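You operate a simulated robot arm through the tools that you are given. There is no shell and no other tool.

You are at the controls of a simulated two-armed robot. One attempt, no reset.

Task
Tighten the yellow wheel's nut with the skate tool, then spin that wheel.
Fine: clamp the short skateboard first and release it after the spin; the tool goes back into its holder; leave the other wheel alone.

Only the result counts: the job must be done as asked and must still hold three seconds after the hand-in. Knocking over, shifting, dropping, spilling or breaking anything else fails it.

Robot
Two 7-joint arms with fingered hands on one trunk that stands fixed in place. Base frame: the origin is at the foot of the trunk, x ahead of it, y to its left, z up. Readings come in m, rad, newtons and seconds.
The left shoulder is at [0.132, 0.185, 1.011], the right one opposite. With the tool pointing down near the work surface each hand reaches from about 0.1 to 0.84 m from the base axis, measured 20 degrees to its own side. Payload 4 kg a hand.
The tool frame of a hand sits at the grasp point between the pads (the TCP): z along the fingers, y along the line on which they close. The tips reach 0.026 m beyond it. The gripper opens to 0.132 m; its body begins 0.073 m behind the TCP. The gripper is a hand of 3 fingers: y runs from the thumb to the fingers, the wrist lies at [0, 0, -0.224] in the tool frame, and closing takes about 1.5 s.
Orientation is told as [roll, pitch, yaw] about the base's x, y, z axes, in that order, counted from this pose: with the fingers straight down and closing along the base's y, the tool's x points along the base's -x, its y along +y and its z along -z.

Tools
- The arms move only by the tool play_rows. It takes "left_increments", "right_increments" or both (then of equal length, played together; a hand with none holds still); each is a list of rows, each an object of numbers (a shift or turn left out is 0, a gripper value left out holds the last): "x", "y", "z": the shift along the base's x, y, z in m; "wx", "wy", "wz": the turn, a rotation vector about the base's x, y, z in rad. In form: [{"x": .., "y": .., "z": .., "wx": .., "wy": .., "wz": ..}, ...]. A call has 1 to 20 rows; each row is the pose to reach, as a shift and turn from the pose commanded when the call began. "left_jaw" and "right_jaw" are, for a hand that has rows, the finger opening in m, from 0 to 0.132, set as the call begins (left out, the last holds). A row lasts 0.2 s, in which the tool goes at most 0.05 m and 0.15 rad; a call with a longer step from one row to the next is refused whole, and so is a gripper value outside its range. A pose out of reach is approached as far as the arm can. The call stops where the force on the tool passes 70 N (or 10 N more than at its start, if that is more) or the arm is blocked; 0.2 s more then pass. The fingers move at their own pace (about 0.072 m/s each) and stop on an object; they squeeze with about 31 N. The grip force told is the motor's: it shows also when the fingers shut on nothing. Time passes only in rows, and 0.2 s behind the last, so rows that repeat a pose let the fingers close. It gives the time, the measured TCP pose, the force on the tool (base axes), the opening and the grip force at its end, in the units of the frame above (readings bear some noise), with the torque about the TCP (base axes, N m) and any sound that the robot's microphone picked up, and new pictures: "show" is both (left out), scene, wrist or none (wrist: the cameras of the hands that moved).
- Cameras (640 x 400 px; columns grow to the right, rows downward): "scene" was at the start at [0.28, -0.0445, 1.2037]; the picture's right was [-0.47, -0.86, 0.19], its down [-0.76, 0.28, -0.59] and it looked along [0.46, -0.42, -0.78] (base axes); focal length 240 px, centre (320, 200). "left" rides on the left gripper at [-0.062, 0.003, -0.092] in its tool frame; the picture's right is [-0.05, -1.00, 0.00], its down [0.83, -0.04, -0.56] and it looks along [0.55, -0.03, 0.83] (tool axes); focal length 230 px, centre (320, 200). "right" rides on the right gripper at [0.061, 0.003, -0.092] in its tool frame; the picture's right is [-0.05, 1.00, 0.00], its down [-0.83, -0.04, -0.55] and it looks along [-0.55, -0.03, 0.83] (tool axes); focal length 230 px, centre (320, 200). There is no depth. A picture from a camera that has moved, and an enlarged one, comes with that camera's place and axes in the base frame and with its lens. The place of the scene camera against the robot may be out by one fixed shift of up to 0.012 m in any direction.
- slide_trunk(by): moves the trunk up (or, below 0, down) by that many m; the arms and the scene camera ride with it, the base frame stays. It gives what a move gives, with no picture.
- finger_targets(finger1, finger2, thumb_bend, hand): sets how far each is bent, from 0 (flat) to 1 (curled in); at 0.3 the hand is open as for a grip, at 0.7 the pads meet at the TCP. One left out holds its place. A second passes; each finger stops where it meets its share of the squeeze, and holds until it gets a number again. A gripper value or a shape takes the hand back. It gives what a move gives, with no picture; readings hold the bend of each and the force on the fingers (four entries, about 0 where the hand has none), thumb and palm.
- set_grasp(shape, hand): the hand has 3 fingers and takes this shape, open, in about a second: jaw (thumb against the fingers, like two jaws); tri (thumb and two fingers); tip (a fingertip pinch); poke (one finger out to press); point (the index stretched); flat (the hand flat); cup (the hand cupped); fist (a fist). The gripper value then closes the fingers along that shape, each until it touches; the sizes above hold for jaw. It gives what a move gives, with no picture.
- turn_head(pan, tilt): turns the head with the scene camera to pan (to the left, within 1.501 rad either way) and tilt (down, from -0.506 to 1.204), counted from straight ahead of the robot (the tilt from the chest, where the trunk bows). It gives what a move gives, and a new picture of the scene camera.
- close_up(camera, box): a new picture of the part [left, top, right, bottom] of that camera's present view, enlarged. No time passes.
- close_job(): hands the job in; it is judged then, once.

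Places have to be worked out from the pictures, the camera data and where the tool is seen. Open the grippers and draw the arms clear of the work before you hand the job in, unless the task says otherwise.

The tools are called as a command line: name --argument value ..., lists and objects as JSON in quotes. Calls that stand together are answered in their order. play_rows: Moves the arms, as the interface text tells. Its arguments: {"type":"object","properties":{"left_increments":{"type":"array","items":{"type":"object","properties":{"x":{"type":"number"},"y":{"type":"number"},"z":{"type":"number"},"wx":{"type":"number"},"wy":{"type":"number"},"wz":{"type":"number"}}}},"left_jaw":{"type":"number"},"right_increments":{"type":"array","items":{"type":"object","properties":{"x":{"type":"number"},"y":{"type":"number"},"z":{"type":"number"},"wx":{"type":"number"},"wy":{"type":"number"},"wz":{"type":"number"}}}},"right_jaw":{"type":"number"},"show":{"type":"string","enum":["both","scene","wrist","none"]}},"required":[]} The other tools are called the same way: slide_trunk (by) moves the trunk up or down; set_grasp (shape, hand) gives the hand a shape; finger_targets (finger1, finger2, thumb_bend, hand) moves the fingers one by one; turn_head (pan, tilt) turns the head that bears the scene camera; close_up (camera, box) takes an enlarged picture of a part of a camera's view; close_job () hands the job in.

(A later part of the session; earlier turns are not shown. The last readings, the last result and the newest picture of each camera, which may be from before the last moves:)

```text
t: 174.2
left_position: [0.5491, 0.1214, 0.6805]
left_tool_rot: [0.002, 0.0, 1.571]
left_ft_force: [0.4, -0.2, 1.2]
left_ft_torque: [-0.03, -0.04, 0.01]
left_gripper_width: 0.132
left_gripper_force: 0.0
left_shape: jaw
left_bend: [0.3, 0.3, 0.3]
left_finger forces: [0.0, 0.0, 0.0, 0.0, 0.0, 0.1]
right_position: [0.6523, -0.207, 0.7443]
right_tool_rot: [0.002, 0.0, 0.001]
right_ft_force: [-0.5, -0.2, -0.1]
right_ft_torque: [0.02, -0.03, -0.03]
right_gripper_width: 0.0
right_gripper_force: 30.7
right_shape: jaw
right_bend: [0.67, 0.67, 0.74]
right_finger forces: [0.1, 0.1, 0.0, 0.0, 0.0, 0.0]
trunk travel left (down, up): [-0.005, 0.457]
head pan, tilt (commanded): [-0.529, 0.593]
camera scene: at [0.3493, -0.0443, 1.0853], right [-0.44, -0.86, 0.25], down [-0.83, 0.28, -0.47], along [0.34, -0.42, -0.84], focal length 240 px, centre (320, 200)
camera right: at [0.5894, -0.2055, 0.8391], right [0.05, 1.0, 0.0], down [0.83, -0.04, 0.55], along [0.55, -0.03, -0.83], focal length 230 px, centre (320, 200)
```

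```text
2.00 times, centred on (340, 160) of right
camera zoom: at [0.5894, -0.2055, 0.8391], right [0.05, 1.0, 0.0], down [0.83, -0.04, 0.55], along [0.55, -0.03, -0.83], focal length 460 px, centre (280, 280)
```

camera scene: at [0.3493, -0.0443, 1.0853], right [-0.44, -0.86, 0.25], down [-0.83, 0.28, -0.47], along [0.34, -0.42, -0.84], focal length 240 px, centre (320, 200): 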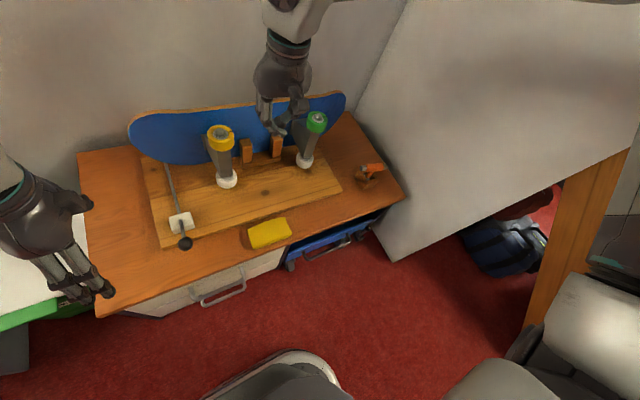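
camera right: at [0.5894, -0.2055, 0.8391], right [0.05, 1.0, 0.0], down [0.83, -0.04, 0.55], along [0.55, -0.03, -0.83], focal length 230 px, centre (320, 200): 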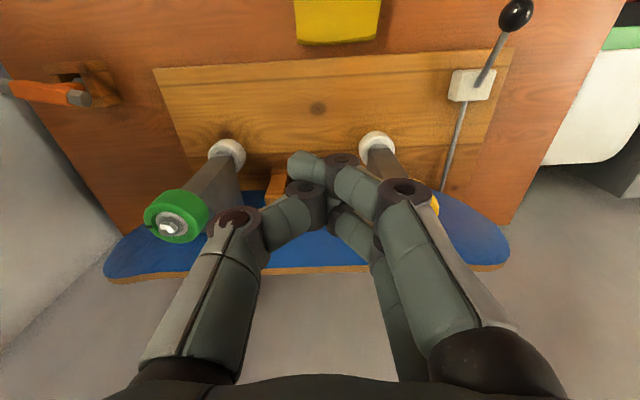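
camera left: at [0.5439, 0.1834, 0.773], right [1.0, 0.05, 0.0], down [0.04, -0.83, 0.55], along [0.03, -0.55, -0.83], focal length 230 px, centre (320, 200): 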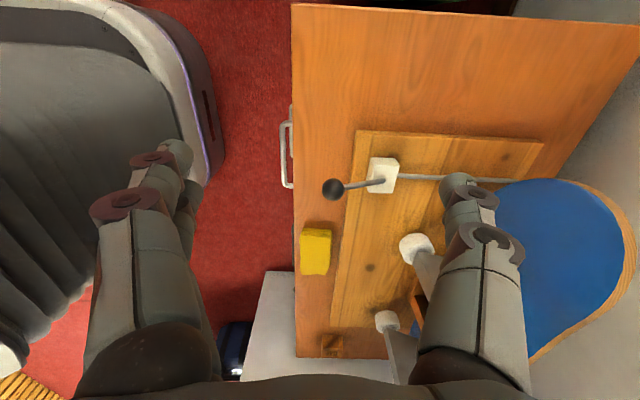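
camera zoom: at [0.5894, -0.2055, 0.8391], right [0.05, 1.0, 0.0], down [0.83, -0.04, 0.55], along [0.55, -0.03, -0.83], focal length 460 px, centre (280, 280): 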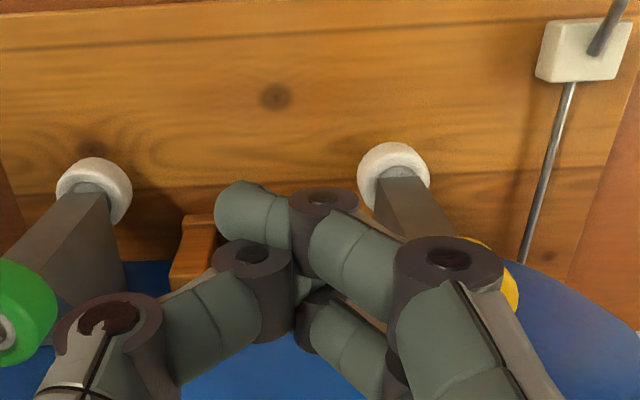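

The closed hand is compact. I lower it to wheel height to the right of the yellow wheel, on the robot side of its rim.

play_rows --right_increments '[{"z": -0.04, "x": 0.008, "y": 0.005}, {"z": -0.08, "x": 0.015, "y": 0.005}, {"z": -0.111, "x": 0.02, "y": 0.005}, {"z": -0.111, "x": 0.031, "y": 0.008}]' --show "both"

close_up --camera "scene" --box '[190, 95, 290, 175]'

close_up --camera "right" --box '[220, 80, 480, 260]'

```text
t: 175.2
left_position: [0.5486, 0.1199, 0.6817]
left_tool_rot: [0.002, -0.002, 1.571]
left_ft_force: [0.6, 0.1, 0.5]
left_ft_torque: [0.0, -0.04, 0.0]
left_gripper_width: 0.1319
left_gripper_force: 0.0
left_shape: jaw
left_bend: [0.3, 0.3, 0.3]
left_finger forces: [0.0, 0.0, 0.1, 0.1, 0.1, 0.0]
right_position: [0.6823, -0.2007, 0.6371]
right_tool_rot: [0.003, 0.001, 0.003]
right_ft_force: [-0.9, 0.7, 0.9]
right_ft_torque: [0.04, 0.01, -0.01]
right_gripper_width: 0.0
right_gripper_force: 31.4
right_shape: jaw
right_bend: [0.67, 0.67, 0.74]
right_finger forces: [0.1, 0.1, 0.0, 0.0, 0.0, 0.0]
trunk travel left (down, up): [-0.005, 0.457]
head pan, tilt (commanded): [-0.529, 0.593]
camera scene: at [0.3491, -0.0444, 1.0855], right [-0.44, -0.86, 0.25], down [-0.83, 0.28, -0.47], along [0.34, -0.42, -0.84], focal length 240 px, centre (320, 200)
camera right: at [0.6204, -0.1993, 0.7294], right [0.05, 1.0, 0.0], down [0.83, -0.04, 0.56], along [0.55, -0.03, -0.83], focal length 230 px, centre (320, 200)
```

scene: 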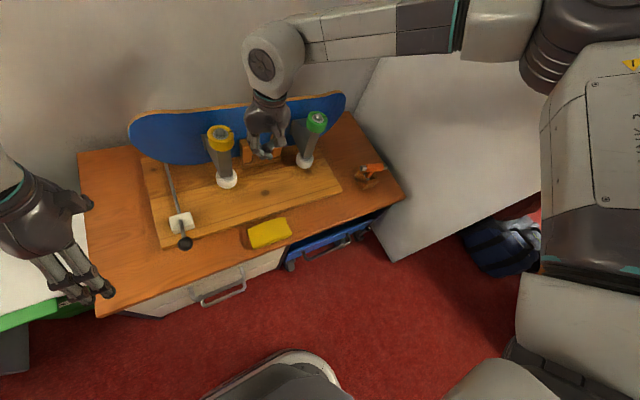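
right: 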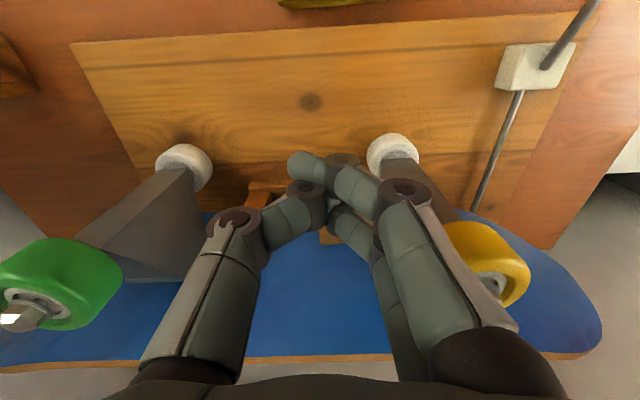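

```text
5.00 times, centred on (240, 135) of scene
camera zoom: at [0.3491, -0.0444, 1.0855], right [-0.44, -0.86, 0.25], down [-0.83, 0.28, -0.47], along [0.34, -0.42, -0.84], focal length 1198 px, centre (720, 525)
```

zoom: 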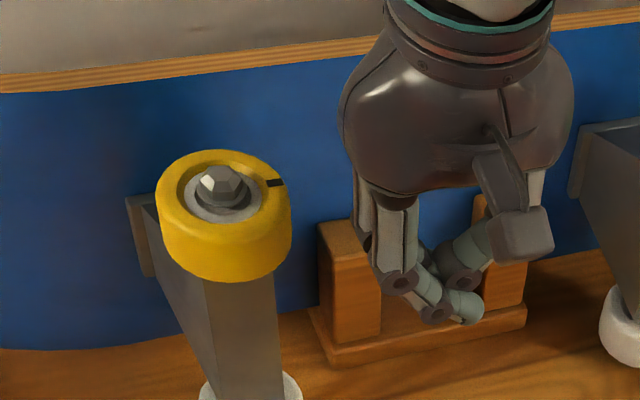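

```text
2.22 times, centred on (350, 170) of right
camera zoom: at [0.6204, -0.1993, 0.7294], right [0.05, 1.0, 0.0], down [0.83, -0.04, 0.56], along [0.55, -0.03, -0.83], focal length 511 px, centre (253, 267)
```

zoom: 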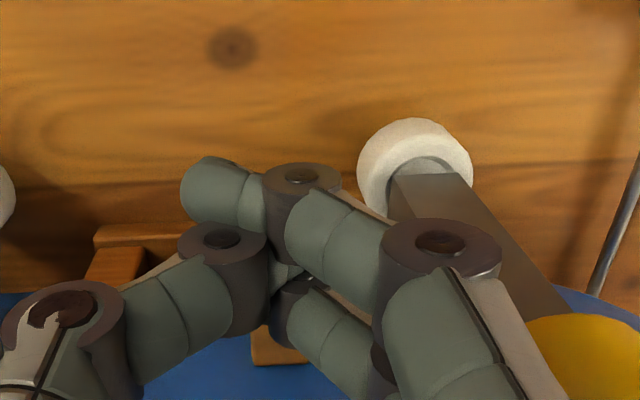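

The closed fingers are beside the wheel at rim height. I sweep past the rim in +y at x≈0.684 to try a light brush.

play_rows --right_increments '[{"x": 0.001, "y": 0.03}, {"x": 0.001, "y": 0.07}, {"x": 0.001, "y": 0.11}, {"x": 0.001, "y": 0.15}, {"x": -0.01, "y": 0.17}]' --show "scene"

close_up --camera "scene" --box '[170, 95, 270, 175]'

```text
t: 176.3
left_position: [0.5485, 0.1206, 0.6799]
left_tool_rot: [0.001, -0.001, 1.57]
left_ft_force: [-0.5, 0.7, 0.2]
left_ft_torque: [-0.04, 0.02, -0.01]
left_gripper_width: 0.1321
left_gripper_force: 0.2
left_shape: jaw
left_bend: [0.3, 0.3, 0.3]
left_finger forces: [0.1, 0.0, 0.0, 0.1, 0.1, 0.0]
right_position: [0.6507, -0.0917, 0.6363]
right_tool_rot: [-0.001, -0.002, 0.001]
right_ft_force: [-0.2, -0.2, -0.4]
right_ft_torque: [0.02, 0.02, -0.03]
right_gripper_width: 0.0
right_gripper_force: 30.6
right_shape: jaw
right_bend: [0.67, 0.67, 0.74]
right_finger forces: [0.0, 0.0, 0.1, 0.0, 0.0, 0.0]
right hand out of reach, approached as far as the arm can: row 3, 4, 5
trunk travel left (down, up): [-0.005, 0.457]
head pan, tilt (commanded): [-0.529, 0.593]
camera scene: at [0.3492, -0.0443, 1.0854], right [-0.44, -0.86, 0.25], down [-0.83, 0.28, -0.47], along [0.34, -0.42, -0.84], focal length 240 px, centre (320, 200)
```

scene: 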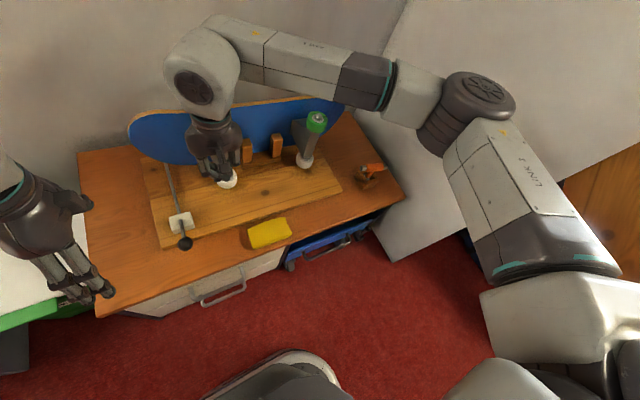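

```text
5.00 times, centred on (220, 135) of scene
camera zoom: at [0.3492, -0.0443, 1.0854], right [-0.44, -0.86, 0.25], down [-0.83, 0.28, -0.47], along [0.34, -0.42, -0.84], focal length 1198 px, centre (820, 525)
```

zoom: 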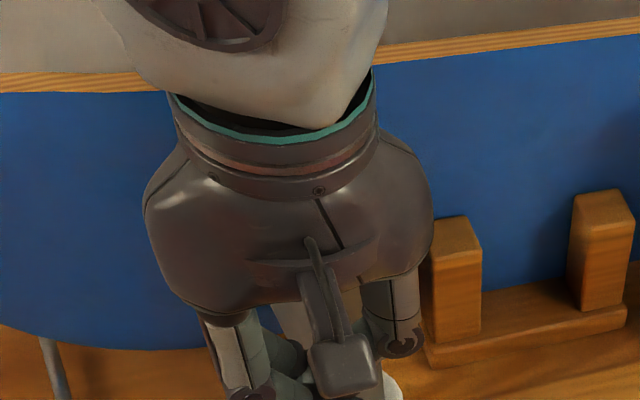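

That path left the reachable zone before touching the wheel. With the hand open, its two straight fingers stand 7 cm further +y, so they can brush the rim while the arm stays in reach. I back off and open the hand.

play_rows --right_increments '[{"y": -0.03, "z": 0.02}, {"y": -0.07, "z": 0.045}, {"y": -0.115, "z": 0.06}, {"y": -0.16, "z": 0.065}, {"y": -0.175, "z": 0.065}]' --right_jaw 0.0 --show "none"

play_rows --right_increments '[{}, {}, {}, {}, {}, {}]' --right_jaw 0.132 --show "both"

```text
t: 177.6
left_position: [0.55, 0.1203, 0.6799]
left_tool_rot: [0.001, -0.002, 1.571]
left_ft_force: [0.0, -0.1, 0.1]
left_ft_torque: [-0.01, 0.0, 0.03]
left_gripper_width: 0.1322
left_gripper_force: 0.1
left_shape: jaw
left_bend: [0.3, 0.3, 0.3]
left_finger forces: [0.0, 0.1, 0.0, 0.0, 0.1, 0.1]
right_position: [0.6515, -0.2652, 0.7016]
right_tool_rot: [0.001, 0.0, 0.0]
right_ft_force: [-0.2, 0.7, 0.1]
right_ft_torque: [-0.02, 0.01, 0.0]
right_gripper_width: 0.0002
right_gripper_force: 31.5
right_shape: jaw
right_bend: [0.67, 0.67, 0.74]
right_finger forces: [0.0, 0.1, 0.1, 0.0, 0.1, 0.0]
trunk travel left (down, up): [-0.005, 0.457]
head pan, tilt (commanded): [-0.529, 0.593]
```

```text
t: 178.9
left_position: [0.5496, 0.12, 0.6805]
left_tool_rot: [0.001, -0.002, 1.571]
left_ft_force: [-0.5, 0.3, 0.2]
left_ft_torque: [0.01, 0.0, 0.0]
left_gripper_width: 0.1322
left_gripper_force: 0.1
left_shape: jaw
left_bend: [0.3, 0.3, 0.3]
left_finger forces: [0.1, 0.1, 0.0, 0.0, 0.0, 0.1]
right_position: [0.6523, -0.2647, 0.701]
right_tool_rot: [0.002, 0.001, 0.001]
right_ft_force: [0.5, 0.3, 0.3]
right_ft_torque: [-0.01, 0.0, -0.03]
right_gripper_width: 0.1319
right_gripper_force: 0.2
right_shape: jaw
right_bend: [0.3, 0.3, 0.3]
right_finger forces: [0.1, 0.0, 0.0, 0.1, 0.0, 0.0]
trunk travel left (down, up): [-0.005, 0.457]
head pan, tilt (commanded): [-0.529, 0.593]
camera scene: at [0.3492, -0.0444, 1.0854], right [-0.44, -0.86, 0.25], down [-0.83, 0.28, -0.47], along [0.34, -0.42, -0.84], focal length 240 px, centre (320, 200)
camera right: at [0.5896, -0.2634, 0.7943], right [0.05, 1.0, 0.0], down [0.83, -0.04, 0.55], along [0.55, -0.03, -0.83], focal length 230 px, centre (320, 200)
```

scene: 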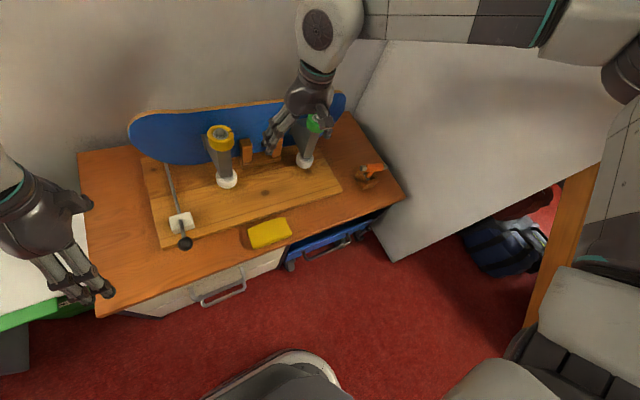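
right: 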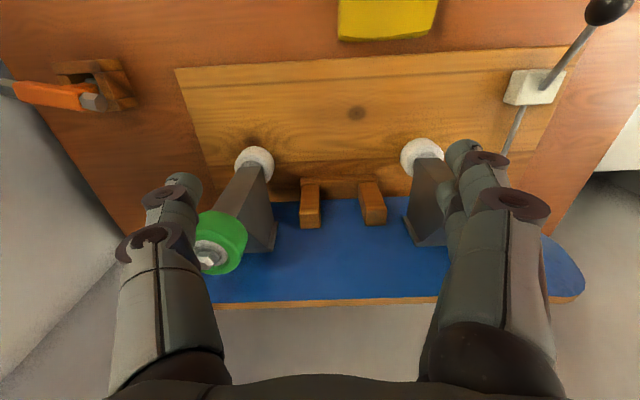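

The open hand's fingers are to the right of the yellow wheel and clear of the green one. I lower to rim height, then come in to the brushing line and sweep +y.

play_rows --right_increments '[{"x": 0.008, "y": 0.004, "z": -0.03}, {"x": 0.016, "y": 0.008, "z": -0.056}, {"x": 0.034, "y": 0.01, "z": -0.056}]' --show "scene"

close_up --camera "scene" --box '[190, 95, 290, 175]'

```text
t: 179.8
left_position: [0.5491, 0.1196, 0.6811]
left_tool_rot: [0.002, -0.001, 1.572]
left_ft_force: [-0.3, 0.1, 0.4]
left_ft_torque: [0.0, -0.01, -0.01]
left_gripper_width: 0.132
left_gripper_force: 0.0
left_shape: jaw
left_bend: [0.3, 0.3, 0.3]
left_finger forces: [0.0, 0.0, 0.0, 0.0, 0.0, 0.1]
right_position: [0.6859, -0.2546, 0.6443]
right_tool_rot: [0.001, 0.0, 0.0]
right_ft_force: [0.3, 0.0, -0.3]
right_ft_torque: [0.02, -0.04, 0.02]
right_gripper_width: 0.1319
right_gripper_force: 0.1
right_shape: jaw
right_bend: [0.3, 0.3, 0.3]
right_finger forces: [0.1, 0.0, 0.1, 0.0, 0.0, 0.0]
trunk travel left (down, up): [-0.005, 0.457]
head pan, tilt (commanded): [-0.529, 0.593]
camera scene: at [0.3493, -0.0443, 1.0854], right [-0.44, -0.86, 0.25], down [-0.83, 0.28, -0.47], along [0.34, -0.42, -0.84], focal length 240 px, centre (320, 200)
```

scene: 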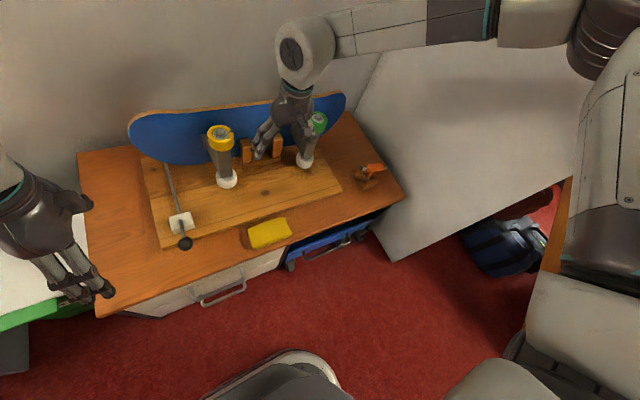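

```text
5.00 times, centred on (240, 135) of scene
camera zoom: at [0.3493, -0.0443, 1.0854], right [-0.44, -0.86, 0.25], down [-0.83, 0.28, -0.47], along [0.34, -0.42, -0.84], focal length 1198 px, centre (720, 525)
```

zoom: 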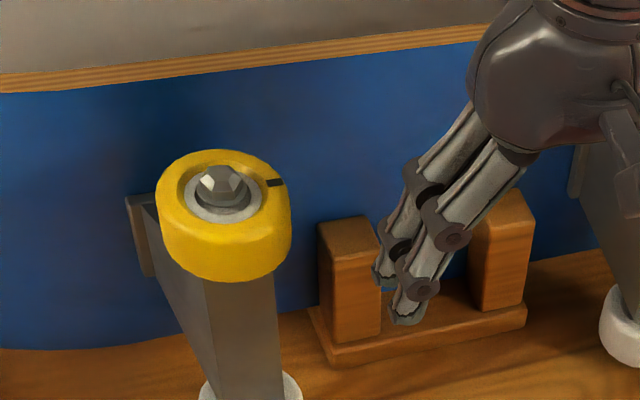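

Now the sweep in +y past the rim.

play_rows --right_increments '[{"x": 0.003, "y": 0.03}, {"x": 0.003, "y": 0.065}, {"x": 0.003, "y": 0.1}, {"x": 0.003, "y": 0.115}]' --show "none"

close_up --camera "scene" --box '[170, 95, 270, 175]'

```text
t: 180.8
left_position: [0.5505, 0.121, 0.6814]
left_tool_rot: [0.001, -0.001, 1.57]
left_ft_force: [-0.1, -0.4, -0.7]
left_ft_torque: [0.02, -0.02, 0.01]
left_gripper_width: 0.132
left_gripper_force: 0.1
left_shape: jaw
left_bend: [0.3, 0.3, 0.3]
left_finger forces: [0.0, 0.0, 0.1, 0.0, 0.0, 0.1]
right_position: [0.6909, -0.1406, 0.6448]
right_tool_rot: [0.001, 0.001, -0.001]
right_ft_force: [0.2, 0.0, 0.0]
right_ft_torque: [-0.02, 0.01, 0.01]
right_gripper_width: 0.1321
right_gripper_force: 0.1
right_shape: jaw
right_bend: [0.3, 0.3, 0.3]
right_finger forces: [0.0, 0.1, 0.0, 0.0, 0.1, 0.0]
trunk travel left (down, up): [-0.005, 0.457]
head pan, tilt (commanded): [-0.529, 0.593]
```

```text
5.00 times, centred on (220, 135) of scene
camera zoom: at [0.3493, -0.0445, 1.0853], right [-0.44, -0.86, 0.25], down [-0.83, 0.28, -0.47], along [0.34, -0.42, -0.84], focal length 1198 px, centre (820, 525)
```

zoom: 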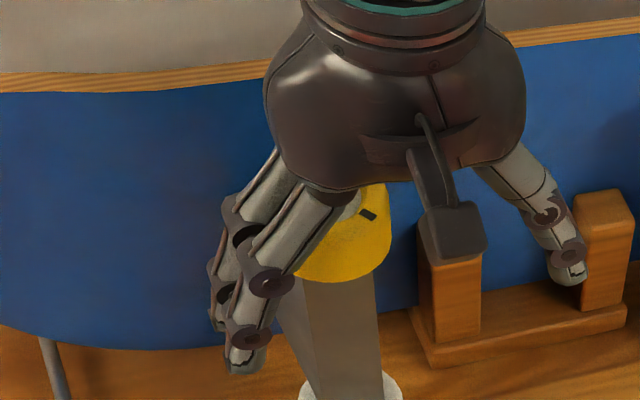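

The wheel's mark has turned by about 50°: the brush works. I step back from the rim, return to the right, and brush again a little deeper and faster.

play_rows --right_increments '[{"x": -0.035}, {"x": -0.035, "y": -0.045}, {"x": -0.035, "y": -0.09}, {"x": -0.035, "y": -0.115}, {"x": 0.0, "y": -0.115}, {"x": 0.005, "y": -0.105}]' --show "none"

close_up --camera "scene" --box '[170, 95, 270, 175]'

```text
t: 182.2
left_position: [0.5487, 0.1193, 0.6812]
left_tool_rot: [0.002, -0.001, 1.569]
left_ft_force: [-0.8, -0.6, -0.4]
left_ft_torque: [0.02, 0.01, 0.0]
left_gripper_width: 0.1322
left_gripper_force: 0.0
left_shape: jaw
left_bend: [0.3, 0.3, 0.3]
left_finger forces: [0.0, 0.0, 0.0, 0.0, 0.1, 0.0]
right_position: [0.6924, -0.246, 0.6459]
right_tool_rot: [0.001, 0.0, 0.0]
right_ft_force: [-0.5, 0.6, -0.4]
right_ft_torque: [0.0, 0.0, -0.03]
right_gripper_width: 0.1317
right_gripper_force: 0.1
right_shape: jaw
right_bend: [0.3, 0.3, 0.3]
right_finger forces: [0.0, 0.0, 0.0, 0.1, 0.0, 0.0]
trunk travel left (down, up): [-0.005, 0.457]
head pan, tilt (commanded): [-0.529, 0.593]
```

```text
5.00 times, centred on (220, 135) of scene
camera zoom: at [0.349, -0.0447, 1.0855], right [-0.44, -0.86, 0.25], down [-0.83, 0.28, -0.47], along [0.34, -0.42, -0.84], focal length 1198 px, centre (820, 525)
```

zoom: 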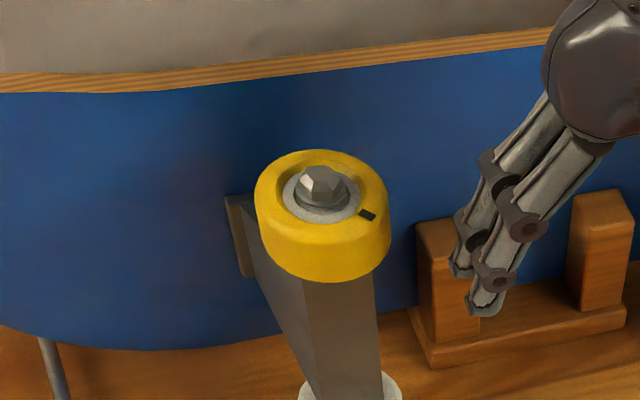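

The wheel stops by friction after ~50°, so I brush again deeper (x≈0.696), full speed, to give it a real spin.

play_rows --right_increments '[{"x": 0.004, "y": 0.02}, {"x": 0.004, "y": 0.065}, {"x": 0.004, "y": 0.11}, {"x": -0.035, "y": 0.13}]' --show "none"

close_up --camera "scene" --box '[170, 95, 270, 175]'

```text
t: 183.2
left_position: [0.549, 0.1201, 0.6831]
left_tool_rot: [-0.003, -0.001, 1.572]
left_ft_force: [0.2, 0.4, -1.0]
left_ft_torque: [-0.05, -0.01, -0.02]
left_gripper_width: 0.1321
left_gripper_force: 0.0
left_shape: jaw
left_bend: [0.3, 0.3, 0.3]
left_finger forces: [0.0, 0.0, 0.1, 0.1, 0.0, 0.0]
right_position: [0.6574, -0.1152, 0.6474]
right_tool_rot: [-0.001, -0.001, -0.003]
right_ft_force: [0.5, 1.2, 0.1]
right_ft_torque: [0.01, 0.0, 0.01]
right_gripper_width: 0.1318
right_gripper_force: 0.1
right_shape: jaw
right_bend: [0.3, 0.3, 0.3]
right_finger forces: [0.0, 0.0, 0.0, 0.0, 0.0, 0.0]
trunk travel left (down, up): [-0.005, 0.457]
head pan, tilt (commanded): [-0.529, 0.593]
```

```text
5.00 times, centred on (220, 135) of scene
camera zoom: at [0.3474, -0.0441, 1.0865], right [-0.44, -0.86, 0.25], down [-0.83, 0.28, -0.48], along [0.34, -0.42, -0.84], focal length 1198 px, centre (820, 525)
```

zoom: 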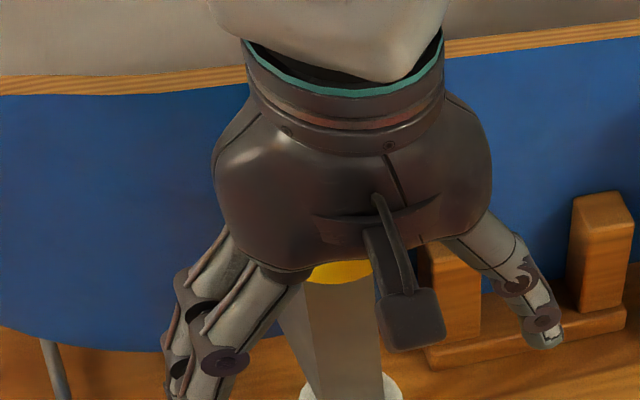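

Now I swing back to the right, clear of the wheel, to see how far it turned.

play_rows --right_increments '[{"y": -0.045}, {"y": -0.09}, {"y": -0.132}, {"x": 0.038, "y": -0.132}]' --show "none"

close_up --camera "scene" --box '[170, 95, 270, 175]'

```text
t: 184.2
left_position: [0.5503, 0.1208, 0.6802]
left_tool_rot: [0.003, -0.002, 1.57]
left_ft_force: [-0.3, -0.3, -0.3]
left_ft_torque: [-0.02, 0.02, -0.02]
left_gripper_width: 0.1322
left_gripper_force: 0.1
left_shape: jaw
left_bend: [0.3, 0.3, 0.3]
left_finger forces: [0.0, 0.0, 0.1, 0.0, 0.0, 0.0]
right_position: [0.6975, -0.2467, 0.6422]
right_tool_rot: [0.003, 0.005, -0.001]
right_ft_force: [0.1, -0.3, -0.2]
right_ft_torque: [0.02, 0.02, -0.01]
right_gripper_width: 0.1319
right_gripper_force: 0.0
right_shape: jaw
right_bend: [0.3, 0.3, 0.3]
right_finger forces: [0.0, 0.0, 0.1, 0.0, 0.1, 0.1]
trunk travel left (down, up): [-0.005, 0.457]
head pan, tilt (commanded): [-0.529, 0.593]
```

```text
5.00 times, centred on (220, 135) of scene
camera zoom: at [0.3504, -0.0438, 1.0847], right [-0.44, -0.86, 0.25], down [-0.84, 0.28, -0.47], along [0.34, -0.42, -0.84], focal length 1198 px, centre (820, 525)
```

zoom: 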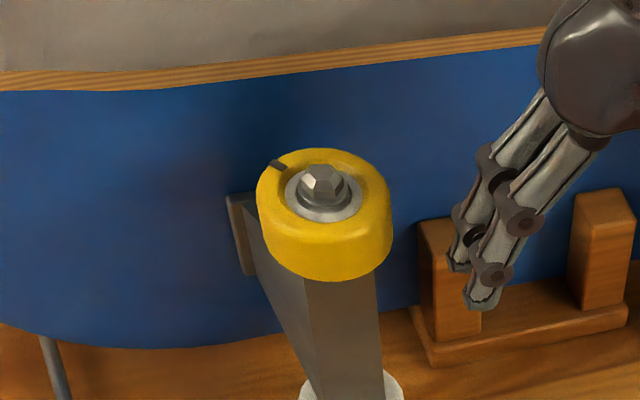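

The mark has gone half a turn (or more) around. I brush again, a touch deeper still and with a clean follow-through, to give an unmistakable spin.

play_rows --right_increments '[{"x": 0.0015, "y": 0.02}, {"x": 0.0015, "y": 0.068}, {"x": 0.0015, "y": 0.116}, {"x": -0.035, "y": 0.132}]' --show "none"

play_rows --right_increments '[{"y": -0.045}, {"y": -0.09}, {"y": -0.132}, {"x": 0.0335, "y": -0.132}]' --show "none"

close_up --camera "scene" --box '[170, 95, 270, 175]'

```text
t: 185.2
left_position: [0.5494, 0.1206, 0.6831]
left_tool_rot: [-0.002, -0.001, 1.571]
left_ft_force: [0.3, -0.6, 0.7]
left_ft_torque: [0.01, -0.05, -0.01]
left_gripper_width: 0.132
left_gripper_force: 0.1
left_shape: jaw
left_bend: [0.3, 0.3, 0.3]
left_finger forces: [0.0, 0.1, 0.0, 0.0, 0.0, 0.1]
right_position: [0.6607, -0.1172, 0.6471]
right_tool_rot: [0.0, -0.002, 0.0]
right_ft_force: [0.0, 0.7, 0.2]
right_ft_torque: [-0.03, -0.04, -0.01]
right_gripper_width: 0.1319
right_gripper_force: 0.1
right_shape: jaw
right_bend: [0.3, 0.3, 0.3]
right_finger forces: [0.0, 0.0, 0.1, 0.1, 0.0, 0.0]
trunk travel left (down, up): [-0.005, 0.457]
head pan, tilt (commanded): [-0.529, 0.593]
```

```text
t: 186.2
left_position: [0.5505, 0.1209, 0.6809]
left_tool_rot: [0.003, 0.0, 1.571]
left_ft_force: [-0.4, -0.1, -0.5]
left_ft_torque: [0.0, 0.01, 0.01]
left_gripper_width: 0.1319
left_gripper_force: 0.1
left_shape: jaw
left_bend: [0.3, 0.3, 0.3]
left_finger forces: [0.0, 0.1, 0.0, 0.1, 0.0, 0.0]
right_position: [0.6947, -0.2479, 0.6445]
right_tool_rot: [0.003, 0.002, 0.003]
right_ft_force: [0.1, -0.9, 0.0]
right_ft_torque: [0.0, 0.02, -0.03]
right_gripper_width: 0.1321
right_gripper_force: 0.0
right_shape: jaw
right_bend: [0.3, 0.3, 0.3]
right_finger forces: [0.1, 0.0, 0.0, 0.0, 0.0, 0.0]
trunk travel left (down, up): [-0.005, 0.457]
head pan, tilt (commanded): [-0.529, 0.593]
```

```text
5.00 times, centred on (220, 135) of scene
camera zoom: at [0.3502, -0.0438, 1.0848], right [-0.44, -0.86, 0.25], down [-0.84, 0.28, -0.47], along [0.34, -0.42, -0.84], focal length 1198 px, centre (820, 525)
```

zoom: 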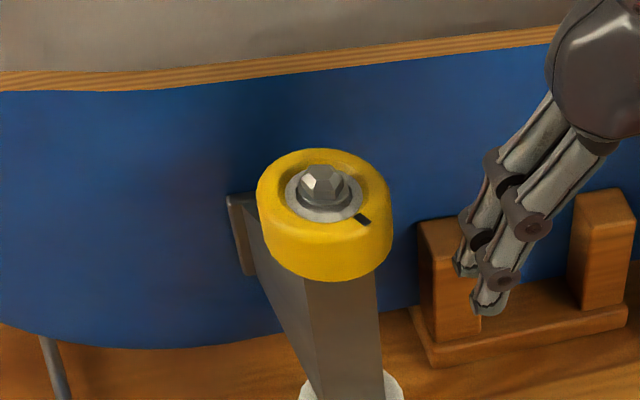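

Another half turn plus. Two more brushes in one go for good measure.

play_rows --right_increments '[{"x": 0.004, "y": 0.02}, {"x": 0.004, "y": 0.068}, {"x": 0.004, "y": 0.116}, {"x": -0.03, "y": 0.132}, {"x": -0.03, "y": 0.09}, {"x": -0.03, "y": 0.045}, {"x": -0.03, "y": 0.0}, {"x": 0.005, "y": 0.0}, {"x": 0.005, "y": 0.03}, {"x": 0.005, "y": 0.078}, {"x": 0.005, "y": 0.12}, {"x": -0.03, "y": 0.134}, {"x": -0.03, "y": 0.09}, {"x": -0.03, "y": 0.045}, {"x": -0.03, "y": 0.0}]' --show "none"

close_up --camera "scene" --box '[170, 95, 270, 175]'

close_up --camera "scene" --box '[90, 80, 350, 250]'

```text
t: 189.3
left_position: [0.5498, 0.1204, 0.682]
left_tool_rot: [0.002, -0.002, 1.571]
left_ft_force: [0.3, -0.2, -1.0]
left_ft_torque: [0.0, -0.02, 0.0]
left_gripper_width: 0.132
left_gripper_force: 0.1
left_shape: jaw
left_bend: [0.3, 0.3, 0.3]
left_finger forces: [0.1, 0.0, 0.0, 0.0, 0.1, 0.0]
right_position: [0.6623, -0.2494, 0.6454]
right_tool_rot: [0.004, 0.001, 0.001]
right_ft_force: [0.4, -0.7, 0.0]
right_ft_torque: [0.0, 0.0, 0.01]
right_gripper_width: 0.1318
right_gripper_force: 0.0
right_shape: jaw
right_bend: [0.3, 0.3, 0.3]
right_finger forces: [0.0, 0.0, 0.0, 0.1, 0.0, 0.0]
trunk travel left (down, up): [-0.005, 0.457]
head pan, tilt (commanded): [-0.529, 0.593]
```

```text
5.00 times, centred on (220, 135) of scene
camera zoom: at [0.3488, -0.0448, 1.0856], right [-0.44, -0.86, 0.25], down [-0.83, 0.28, -0.47], along [0.34, -0.42, -0.84], focal length 1198 px, centre (820, 525)
```

zoom: 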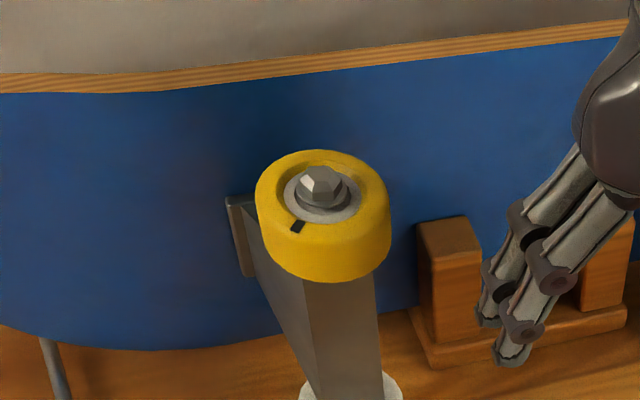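

```text
2.35 times, centred on (220, 165) of scene
camera zoom: at [0.3488, -0.0448, 1.0856], right [-0.44, -0.86, 0.25], down [-0.83, 0.28, -0.47], along [0.34, -0.42, -0.84], focal length 564 px, centre (555, 282)
```

zoom: 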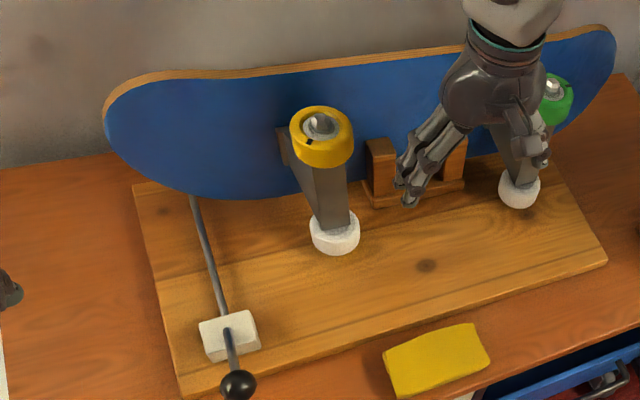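

The wheel has spun several turns in total and the board is unmoved. I withdraw the right hand up and away to the right.

play_rows --right_increments '[{"x": -0.03, "z": 0.03}, {"x": -0.06, "z": 0.065}, {"x": -0.09, "y": -0.01, "z": 0.1}, {"x": -0.11, "y": -0.04, "z": 0.13}, {"x": -0.13, "y": -0.08, "z": 0.15}, {"x": -0.15, "y": -0.12, "z": 0.17}, {"x": -0.17, "y": -0.16, "z": 0.19}, {"x": -0.19, "y": -0.2, "z": 0.2}]' --show "scene"

close_up --camera "scene" --box '[90, 80, 350, 250]'

```text
t: 191.2
left_position: [0.5485, 0.1201, 0.6822]
left_tool_rot: [0.001, -0.003, 1.571]
left_ft_force: [-0.5, 0.7, 0.2]
left_ft_torque: [0.0, -0.02, 0.0]
left_gripper_width: 0.1321
left_gripper_force: 0.1
left_shape: jaw
left_bend: [0.3, 0.3, 0.3]
left_finger forces: [0.0, 0.0, 0.1, 0.1, 0.1, 0.0]
right_position: [0.4735, -0.4456, 0.8454]
right_tool_rot: [0.005, -0.001, 0.003]
right_ft_force: [-0.8, -0.6, -0.3]
right_ft_torque: [-0.05, -0.01, 0.04]
right_gripper_width: 0.132
right_gripper_force: 0.0
right_shape: jaw
right_bend: [0.3, 0.3, 0.3]
right_finger forces: [0.1, 0.0, 0.1, 0.1, 0.0, 0.0]
trunk travel left (down, up): [-0.005, 0.457]
head pan, tilt (commanded): [-0.529, 0.593]
camera scene: at [0.3484, -0.0447, 1.0858], right [-0.44, -0.86, 0.25], down [-0.83, 0.28, -0.47], along [0.34, -0.42, -0.84], focal length 240 px, centre (320, 200)
```

scene: 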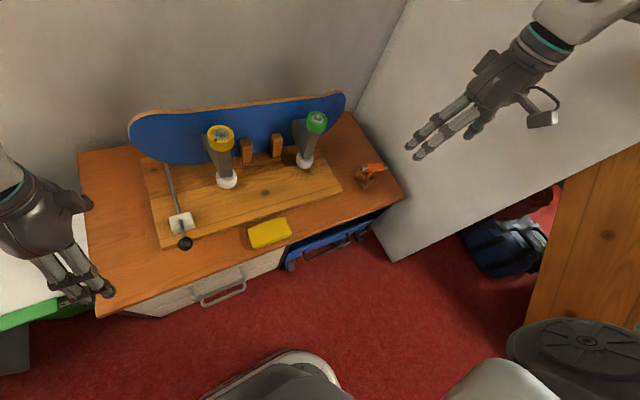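

```text
2.35 times, centred on (220, 165) of scene
camera zoom: at [0.3484, -0.0447, 1.0858], right [-0.44, -0.86, 0.25], down [-0.83, 0.28, -0.47], along [0.34, -0.42, -0.84], focal length 564 px, centre (555, 282)
```

zoom: 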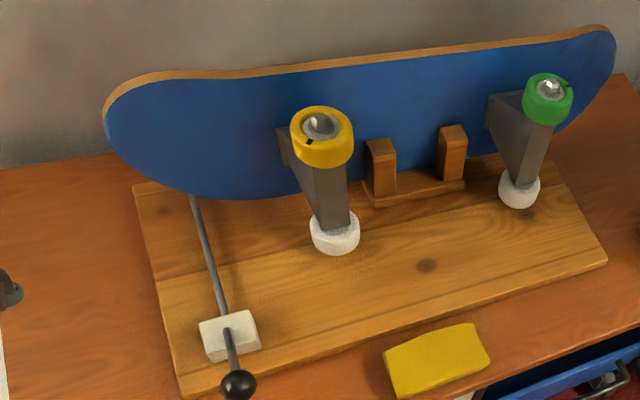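

The board sits at its original pixels. Now the left hand releases the clamp: I bring it open astride the lever, with the fingers on the robot side of the knob.

play_rows --left_increments '[{"x": 0.015, "y": -0.035, "z": -0.01}, {"x": 0.035, "y": -0.07, "z": -0.02}, {"x": 0.0515, "y": -0.1, "z": -0.03}, {"x": 0.0515, "y": -0.1, "z": -0.07}, {"x": 0.0515, "y": -0.1, "z": -0.115}, {"x": 0.0515, "y": -0.1, "z": -0.155}, {"x": 0.0515, "y": -0.1, "z": -0.168}]' --show "wrist"

```text
t: 192.8
left_position: [0.6002, 0.0202, 0.5138]
left_tool_rot: [0.002, -0.002, 1.57]
left_ft_force: [-0.2, 0.4, -0.7]
left_ft_torque: [-0.02, 0.01, -0.05]
left_gripper_width: 0.1319
left_gripper_force: 0.0
left_shape: jaw
left_bend: [0.3, 0.3, 0.3]
left_finger forces: [0.0, 0.1, 0.1, 0.0, 0.1, 0.0]
right_position: [0.4736, -0.4453, 0.8466]
right_tool_rot: [0.001, 0.0, 0.0]
right_ft_force: [0.3, 0.0, 0.6]
right_ft_torque: [0.04, 0.01, -0.02]
right_gripper_width: 0.1319
right_gripper_force: 0.1
right_shape: jaw
right_bend: [0.3, 0.3, 0.3]
right_finger forces: [0.0, 0.1, 0.1, 0.1, 0.0, 0.0]
trunk travel left (down, up): [-0.005, 0.457]
head pan, tilt (commanded): [-0.529, 0.593]
camera left: at [0.5959, 0.083, 0.6051], right [1.0, 0.05, 0.0], down [0.04, -0.83, 0.55], along [0.03, -0.55, -0.83], focal length 230 px, centre (320, 200)
```

left: 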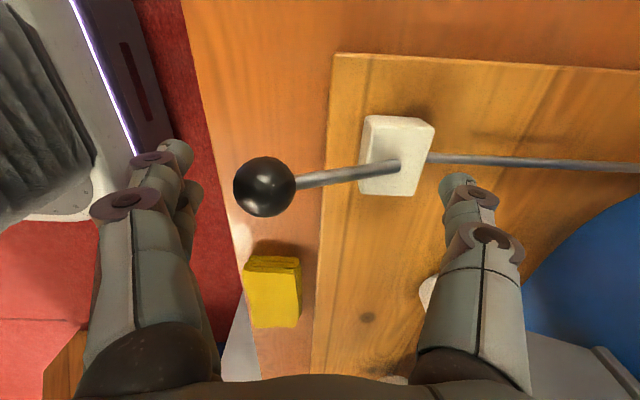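

The knob is just inside the fingers. I push it toward +x (up toward upright) in small steps.

play_rows --left_increments '[{"x": 0.012}, {"x": 0.024}, {"x": 0.036}, {"x": 0.048}]' --show "wrist"

```text
t: 193.8
left_position: [0.6453, 0.0188, 0.5157]
left_tool_rot: [0.003, -0.002, 1.57]
left_ft_force: [-19.3, 4.3, 8.8]
left_ft_torque: [-0.01, 0.63, -0.22]
left_gripper_width: 0.132
left_gripper_force: 0.1
left_shape: jaw
left_bend: [0.18, 0.18, 0.3]
left_finger forces: [11.5, 9.7, 0.0, 0.1, 0.0, 0.0]
right_position: [0.4733, -0.4453, 0.8467]
right_tool_rot: [0.001, -0.003, 0.003]
right_ft_force: [0.3, 0.4, 0.2]
right_ft_torque: [-0.01, 0.0, 0.03]
right_gripper_width: 0.132
right_gripper_force: 0.0
right_shape: jaw
right_bend: [0.3, 0.3, 0.3]
right_finger forces: [0.0, 0.1, 0.0, 0.0, 0.0, 0.0]
trunk travel left (down, up): [-0.005, 0.457]
head pan, tilt (commanded): [-0.529, 0.593]
camera left: at [0.6407, 0.0812, 0.6063], right [1.0, 0.05, 0.0], down [0.04, -0.83, 0.55], along [0.03, -0.55, -0.83], focal length 230 px, centre (320, 200)
```

left: 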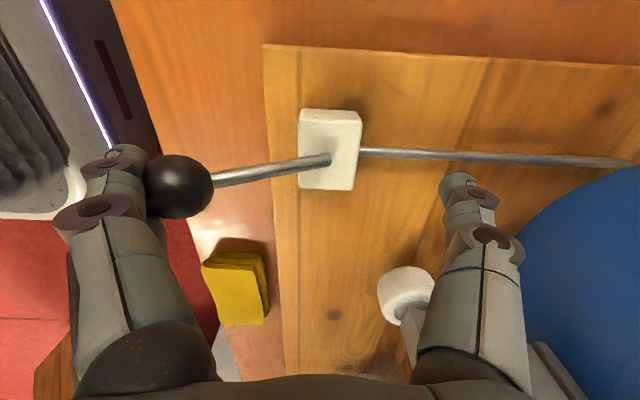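

The lever is held firmly and a sideways push at this lean is inefficient; it needs lifting. I back off, rise, and turn the hand to yaw 0 so the fingers can take the shaft from both sides and lift it.

play_rows --left_increments '[{"x": -0.02}, {"x": -0.043}, {"x": -0.043, "z": 0.04}, {"x": -0.043, "z": 0.08}, {"x": -0.043, "z": 0.11}]' --show "none"

play_rows --left_increments '[{"wz": -0.145}, {"wz": -0.29}, {"wz": -0.435}, {"wz": -0.58, "x": -0.003}, {"wz": -0.725, "x": -0.006}, {"wz": -0.87, "x": -0.009}, {"wz": -1.015, "x": -0.012}, {"wz": -1.16, "x": -0.014}, {"wz": -1.305, "x": -0.014}, {"wz": -1.45, "x": -0.014}, {"wz": -1.571, "x": -0.014}]' --show "wrist"

```text
t: 194.9
left_position: [0.605, 0.0186, 0.6237]
left_tool_rot: [0.0, -0.003, 1.57]
left_ft_force: [0.2, -0.1, -0.6]
left_ft_torque: [-0.01, 0.01, 0.03]
left_gripper_width: 0.1322
left_gripper_force: 0.0
left_shape: jaw
left_bend: [0.3, 0.3, 0.3]
left_finger forces: [0.0, 0.0, 0.0, 0.1, 0.0, 0.1]
right_position: [0.4746, -0.4456, 0.8454]
right_tool_rot: [0.002, 0.0, 0.001]
right_ft_force: [0.3, 0.3, -0.1]
right_ft_torque: [-0.02, -0.06, 0.02]
right_gripper_width: 0.1318
right_gripper_force: 0.1
right_shape: jaw
right_bend: [0.3, 0.3, 0.3]
right_finger forces: [0.0, 0.1, 0.0, 0.1, 0.0, 0.0]
trunk travel left (down, up): [-0.005, 0.457]
head pan, tilt (commanded): [-0.529, 0.593]
```

```text
t: 197.3
left_position: [0.5925, 0.0209, 0.6234]
left_tool_rot: [0.002, 0.0, -0.001]
left_ft_force: [-0.5, 0.8, -1.7]
left_ft_torque: [0.0, 0.04, -0.02]
left_gripper_width: 0.1319
left_gripper_force: 0.1
left_shape: jaw
left_bend: [0.3, 0.3, 0.3]
left_finger forces: [0.1, 0.0, 0.0, 0.1, 0.0, 0.0]
right_position: [0.474, -0.4463, 0.846]
right_tool_rot: [0.002, 0.003, 0.0]
right_ft_force: [-0.2, -0.5, 0.1]
right_ft_torque: [0.03, 0.01, 0.0]
right_gripper_width: 0.1318
right_gripper_force: 0.0
right_shape: jaw
right_bend: [0.3, 0.3, 0.3]
right_finger forces: [0.1, 0.0, 0.0, 0.1, 0.0, 0.0]
trunk travel left (down, up): [-0.005, 0.457]
head pan, tilt (commanded): [-0.529, 0.593]
camera left: at [0.6518, 0.0244, 0.714], right [0.05, -1.0, 0.0], down [-0.83, -0.04, 0.55], along [-0.55, -0.03, -0.83], focal length 230 px, centre (320, 200)
```

left: 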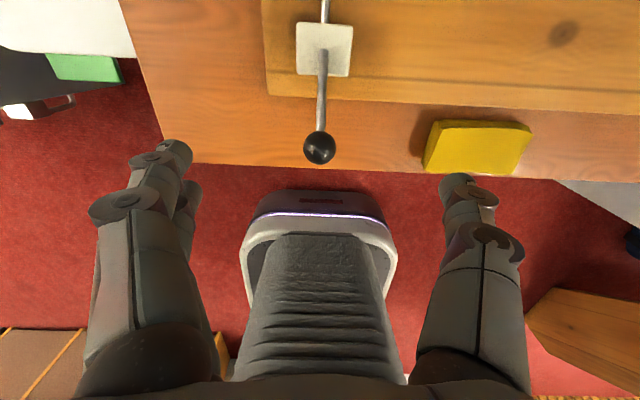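

The knob is at [0.570, 0.021, 0.498]. I lower so the fingers will close just beneath it (as they did before), then lift it along its arc.

play_rows --left_increments '[{"x": -0.01, "z": -0.04}, {"x": -0.018, "z": -0.08}, {"x": -0.02, "z": -0.115}, {"x": -0.02, "z": -0.125}]' --left_jaw 0.1 --show "none"

play_rows --left_increments '[{}, {}, {}, {}, {}, {}, {}]' --left_jaw 0.0 --show "wrist"

```text
t: 198.3
left_position: [0.5733, 0.0196, 0.499]
left_tool_rot: [-0.001, -0.001, -0.001]
left_ft_force: [0.3, -0.6, -0.3]
left_ft_torque: [-0.01, 0.0, 0.0]
left_gripper_width: 0.1005
left_gripper_force: 0.0
left_shape: jaw
left_bend: [0.63, 0.63, 0.59]
left_finger forces: [0.0, 0.0, 0.0, 0.1, 0.1, 0.0]
right_position: [0.4757, -0.4449, 0.846]
right_tool_rot: [0.002, -0.001, 0.002]
right_ft_force: [-0.2, -0.1, 0.4]
right_ft_torque: [0.0, 0.01, 0.02]
right_gripper_width: 0.1322
right_gripper_force: 0.0
right_shape: jaw
right_bend: [0.3, 0.3, 0.3]
right_finger forces: [0.1, 0.0, 0.0, 0.0, 0.0, 0.0]
trunk travel left (down, up): [-0.005, 0.457]
head pan, tilt (commanded): [-0.529, 0.593]
```

```text
t: 199.9
left_position: [0.573, 0.0184, 0.4989]
left_tool_rot: [0.001, -0.003, -0.001]
left_ft_force: [4.3, -3.6, -3.8]
left_ft_torque: [0.03, 0.0, 0.03]
left_gripper_width: 0.0002
left_gripper_force: 30.4
left_shape: jaw
left_bend: [0.7, 0.7, 0.75]
left_finger forces: [12.2, 5.2, 0.0, 0.1, 26.8, 0.0]
right_position: [0.4748, -0.4464, 0.8447]
right_tool_rot: [0.002, 0.002, 0.0]
right_ft_force: [-0.2, 0.5, -0.2]
right_ft_torque: [0.0, 0.02, -0.03]
right_gripper_width: 0.1319
right_gripper_force: 0.0
right_shape: jaw
right_bend: [0.3, 0.3, 0.3]
right_finger forces: [0.1, 0.0, 0.1, 0.1, 0.0, 0.0]
trunk travel left (down, up): [-0.005, 0.457]
head pan, tilt (commanded): [-0.529, 0.593]
camera left: at [0.6329, 0.0234, 0.5892], right [0.05, -1.0, 0.0], down [-0.83, -0.04, 0.55], along [-0.55, -0.03, -0.83], focal length 230 px, centre (320, 200)
```

left: 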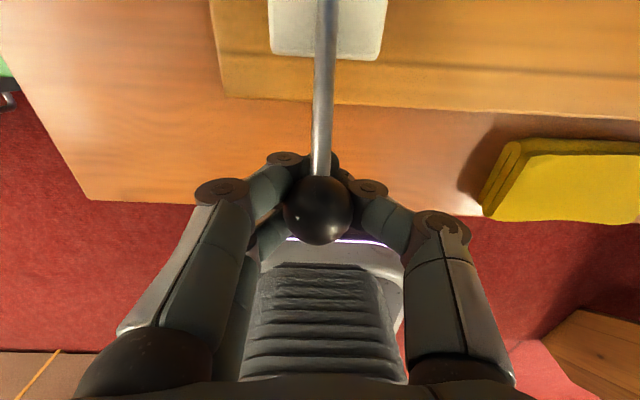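

Fingers are closed under the knob. I lift along the arc: first up to about 40° lean.

play_rows --left_increments '[{"x": 0.004, "z": 0.006}, {"x": 0.008, "z": 0.0125}, {"x": 0.014, "z": 0.019}, {"x": 0.0207, "z": 0.026}]' --show "wrist"

```text
t: 200.9
left_position: [0.5908, 0.0204, 0.5224]
left_tool_rot: [0.0, 0.0, 0.002]
left_ft_force: [-0.6, -5.1, -4.3]
left_ft_torque: [-0.02, 0.2, 0.04]
left_gripper_width: 0.0002
left_gripper_force: 31.5
left_shape: jaw
left_bend: [0.7, 0.7, 0.75]
left_finger forces: [17.4, 0.9, 0.1, 0.0, 8.2, 0.0]
right_position: [0.4743, -0.4453, 0.8441]
right_tool_rot: [0.002, 0.003, 0.0]
right_ft_force: [-0.8, -0.9, -0.1]
right_ft_torque: [0.0, -0.02, 0.01]
right_gripper_width: 0.1321
right_gripper_force: 0.2
right_shape: jaw
right_bend: [0.3, 0.3, 0.3]
right_finger forces: [0.0, 0.1, 0.1, 0.1, 0.1, 0.0]
trunk travel left (down, up): [-0.005, 0.457]
head pan, tilt (commanded): [-0.529, 0.593]
camera left: at [0.6513, 0.0234, 0.6149], right [0.05, -1.0, 0.0], down [-0.83, -0.04, 0.56], along [-0.55, -0.03, -0.83], focal length 230 px, centre (320, 200)
```

left: 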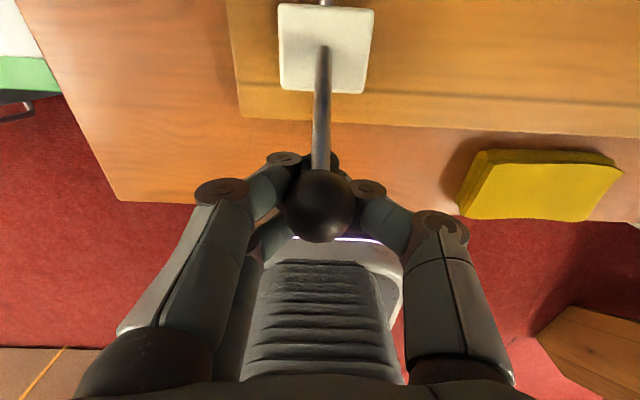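

The lever follows easily. I continue along the arc to upright.

play_rows --left_increments '[{"x": 0.007, "z": 0.005}, {"x": 0.0146, "z": 0.0091}, {"x": 0.023, "z": 0.0135}, {"x": 0.031, "z": 0.016}, {"x": 0.04, "z": 0.0185}]' --show "wrist"

```text
t: 202.2
left_position: [0.629, 0.0206, 0.5432]
left_tool_rot: [0.001, 0.001, -0.001]
left_ft_force: [-10.9, 1.4, -4.5]
left_ft_torque: [-0.05, 0.26, 0.1]
left_gripper_width: 0.0
left_gripper_force: 31.7
left_shape: jaw
left_bend: [0.69, 0.69, 0.73]
left_finger forces: [2.7, 0.0, 0.0, 0.1, 0.1, 0.1]
right_position: [0.4742, -0.4453, 0.846]
right_tool_rot: [0.001, 0.001, 0.002]
right_ft_force: [-0.5, 1.1, 0.0]
right_ft_torque: [0.0, 0.01, 0.0]
right_gripper_width: 0.1321
right_gripper_force: 0.0
right_shape: jaw
right_bend: [0.3, 0.3, 0.3]
right_finger forces: [0.0, 0.1, 0.0, 0.0, 0.1, 0.1]
trunk travel left (down, up): [-0.005, 0.457]
head pan, tilt (commanded): [-0.529, 0.593]
camera left: at [0.6899, 0.0241, 0.6333], right [0.05, -1.0, 0.0], down [-0.83, -0.04, 0.56], along [-0.56, -0.03, -0.83], focal length 230 px, centre (320, 200)
```

left: 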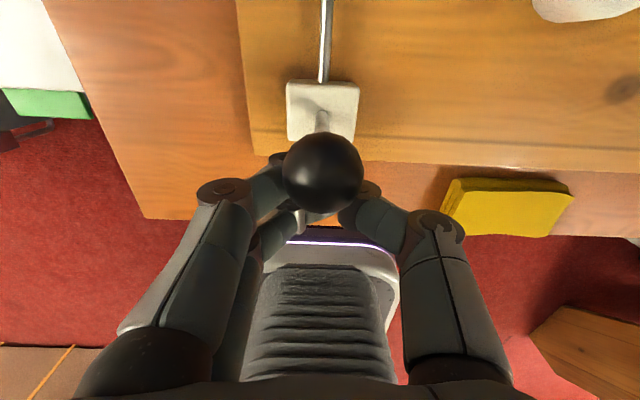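

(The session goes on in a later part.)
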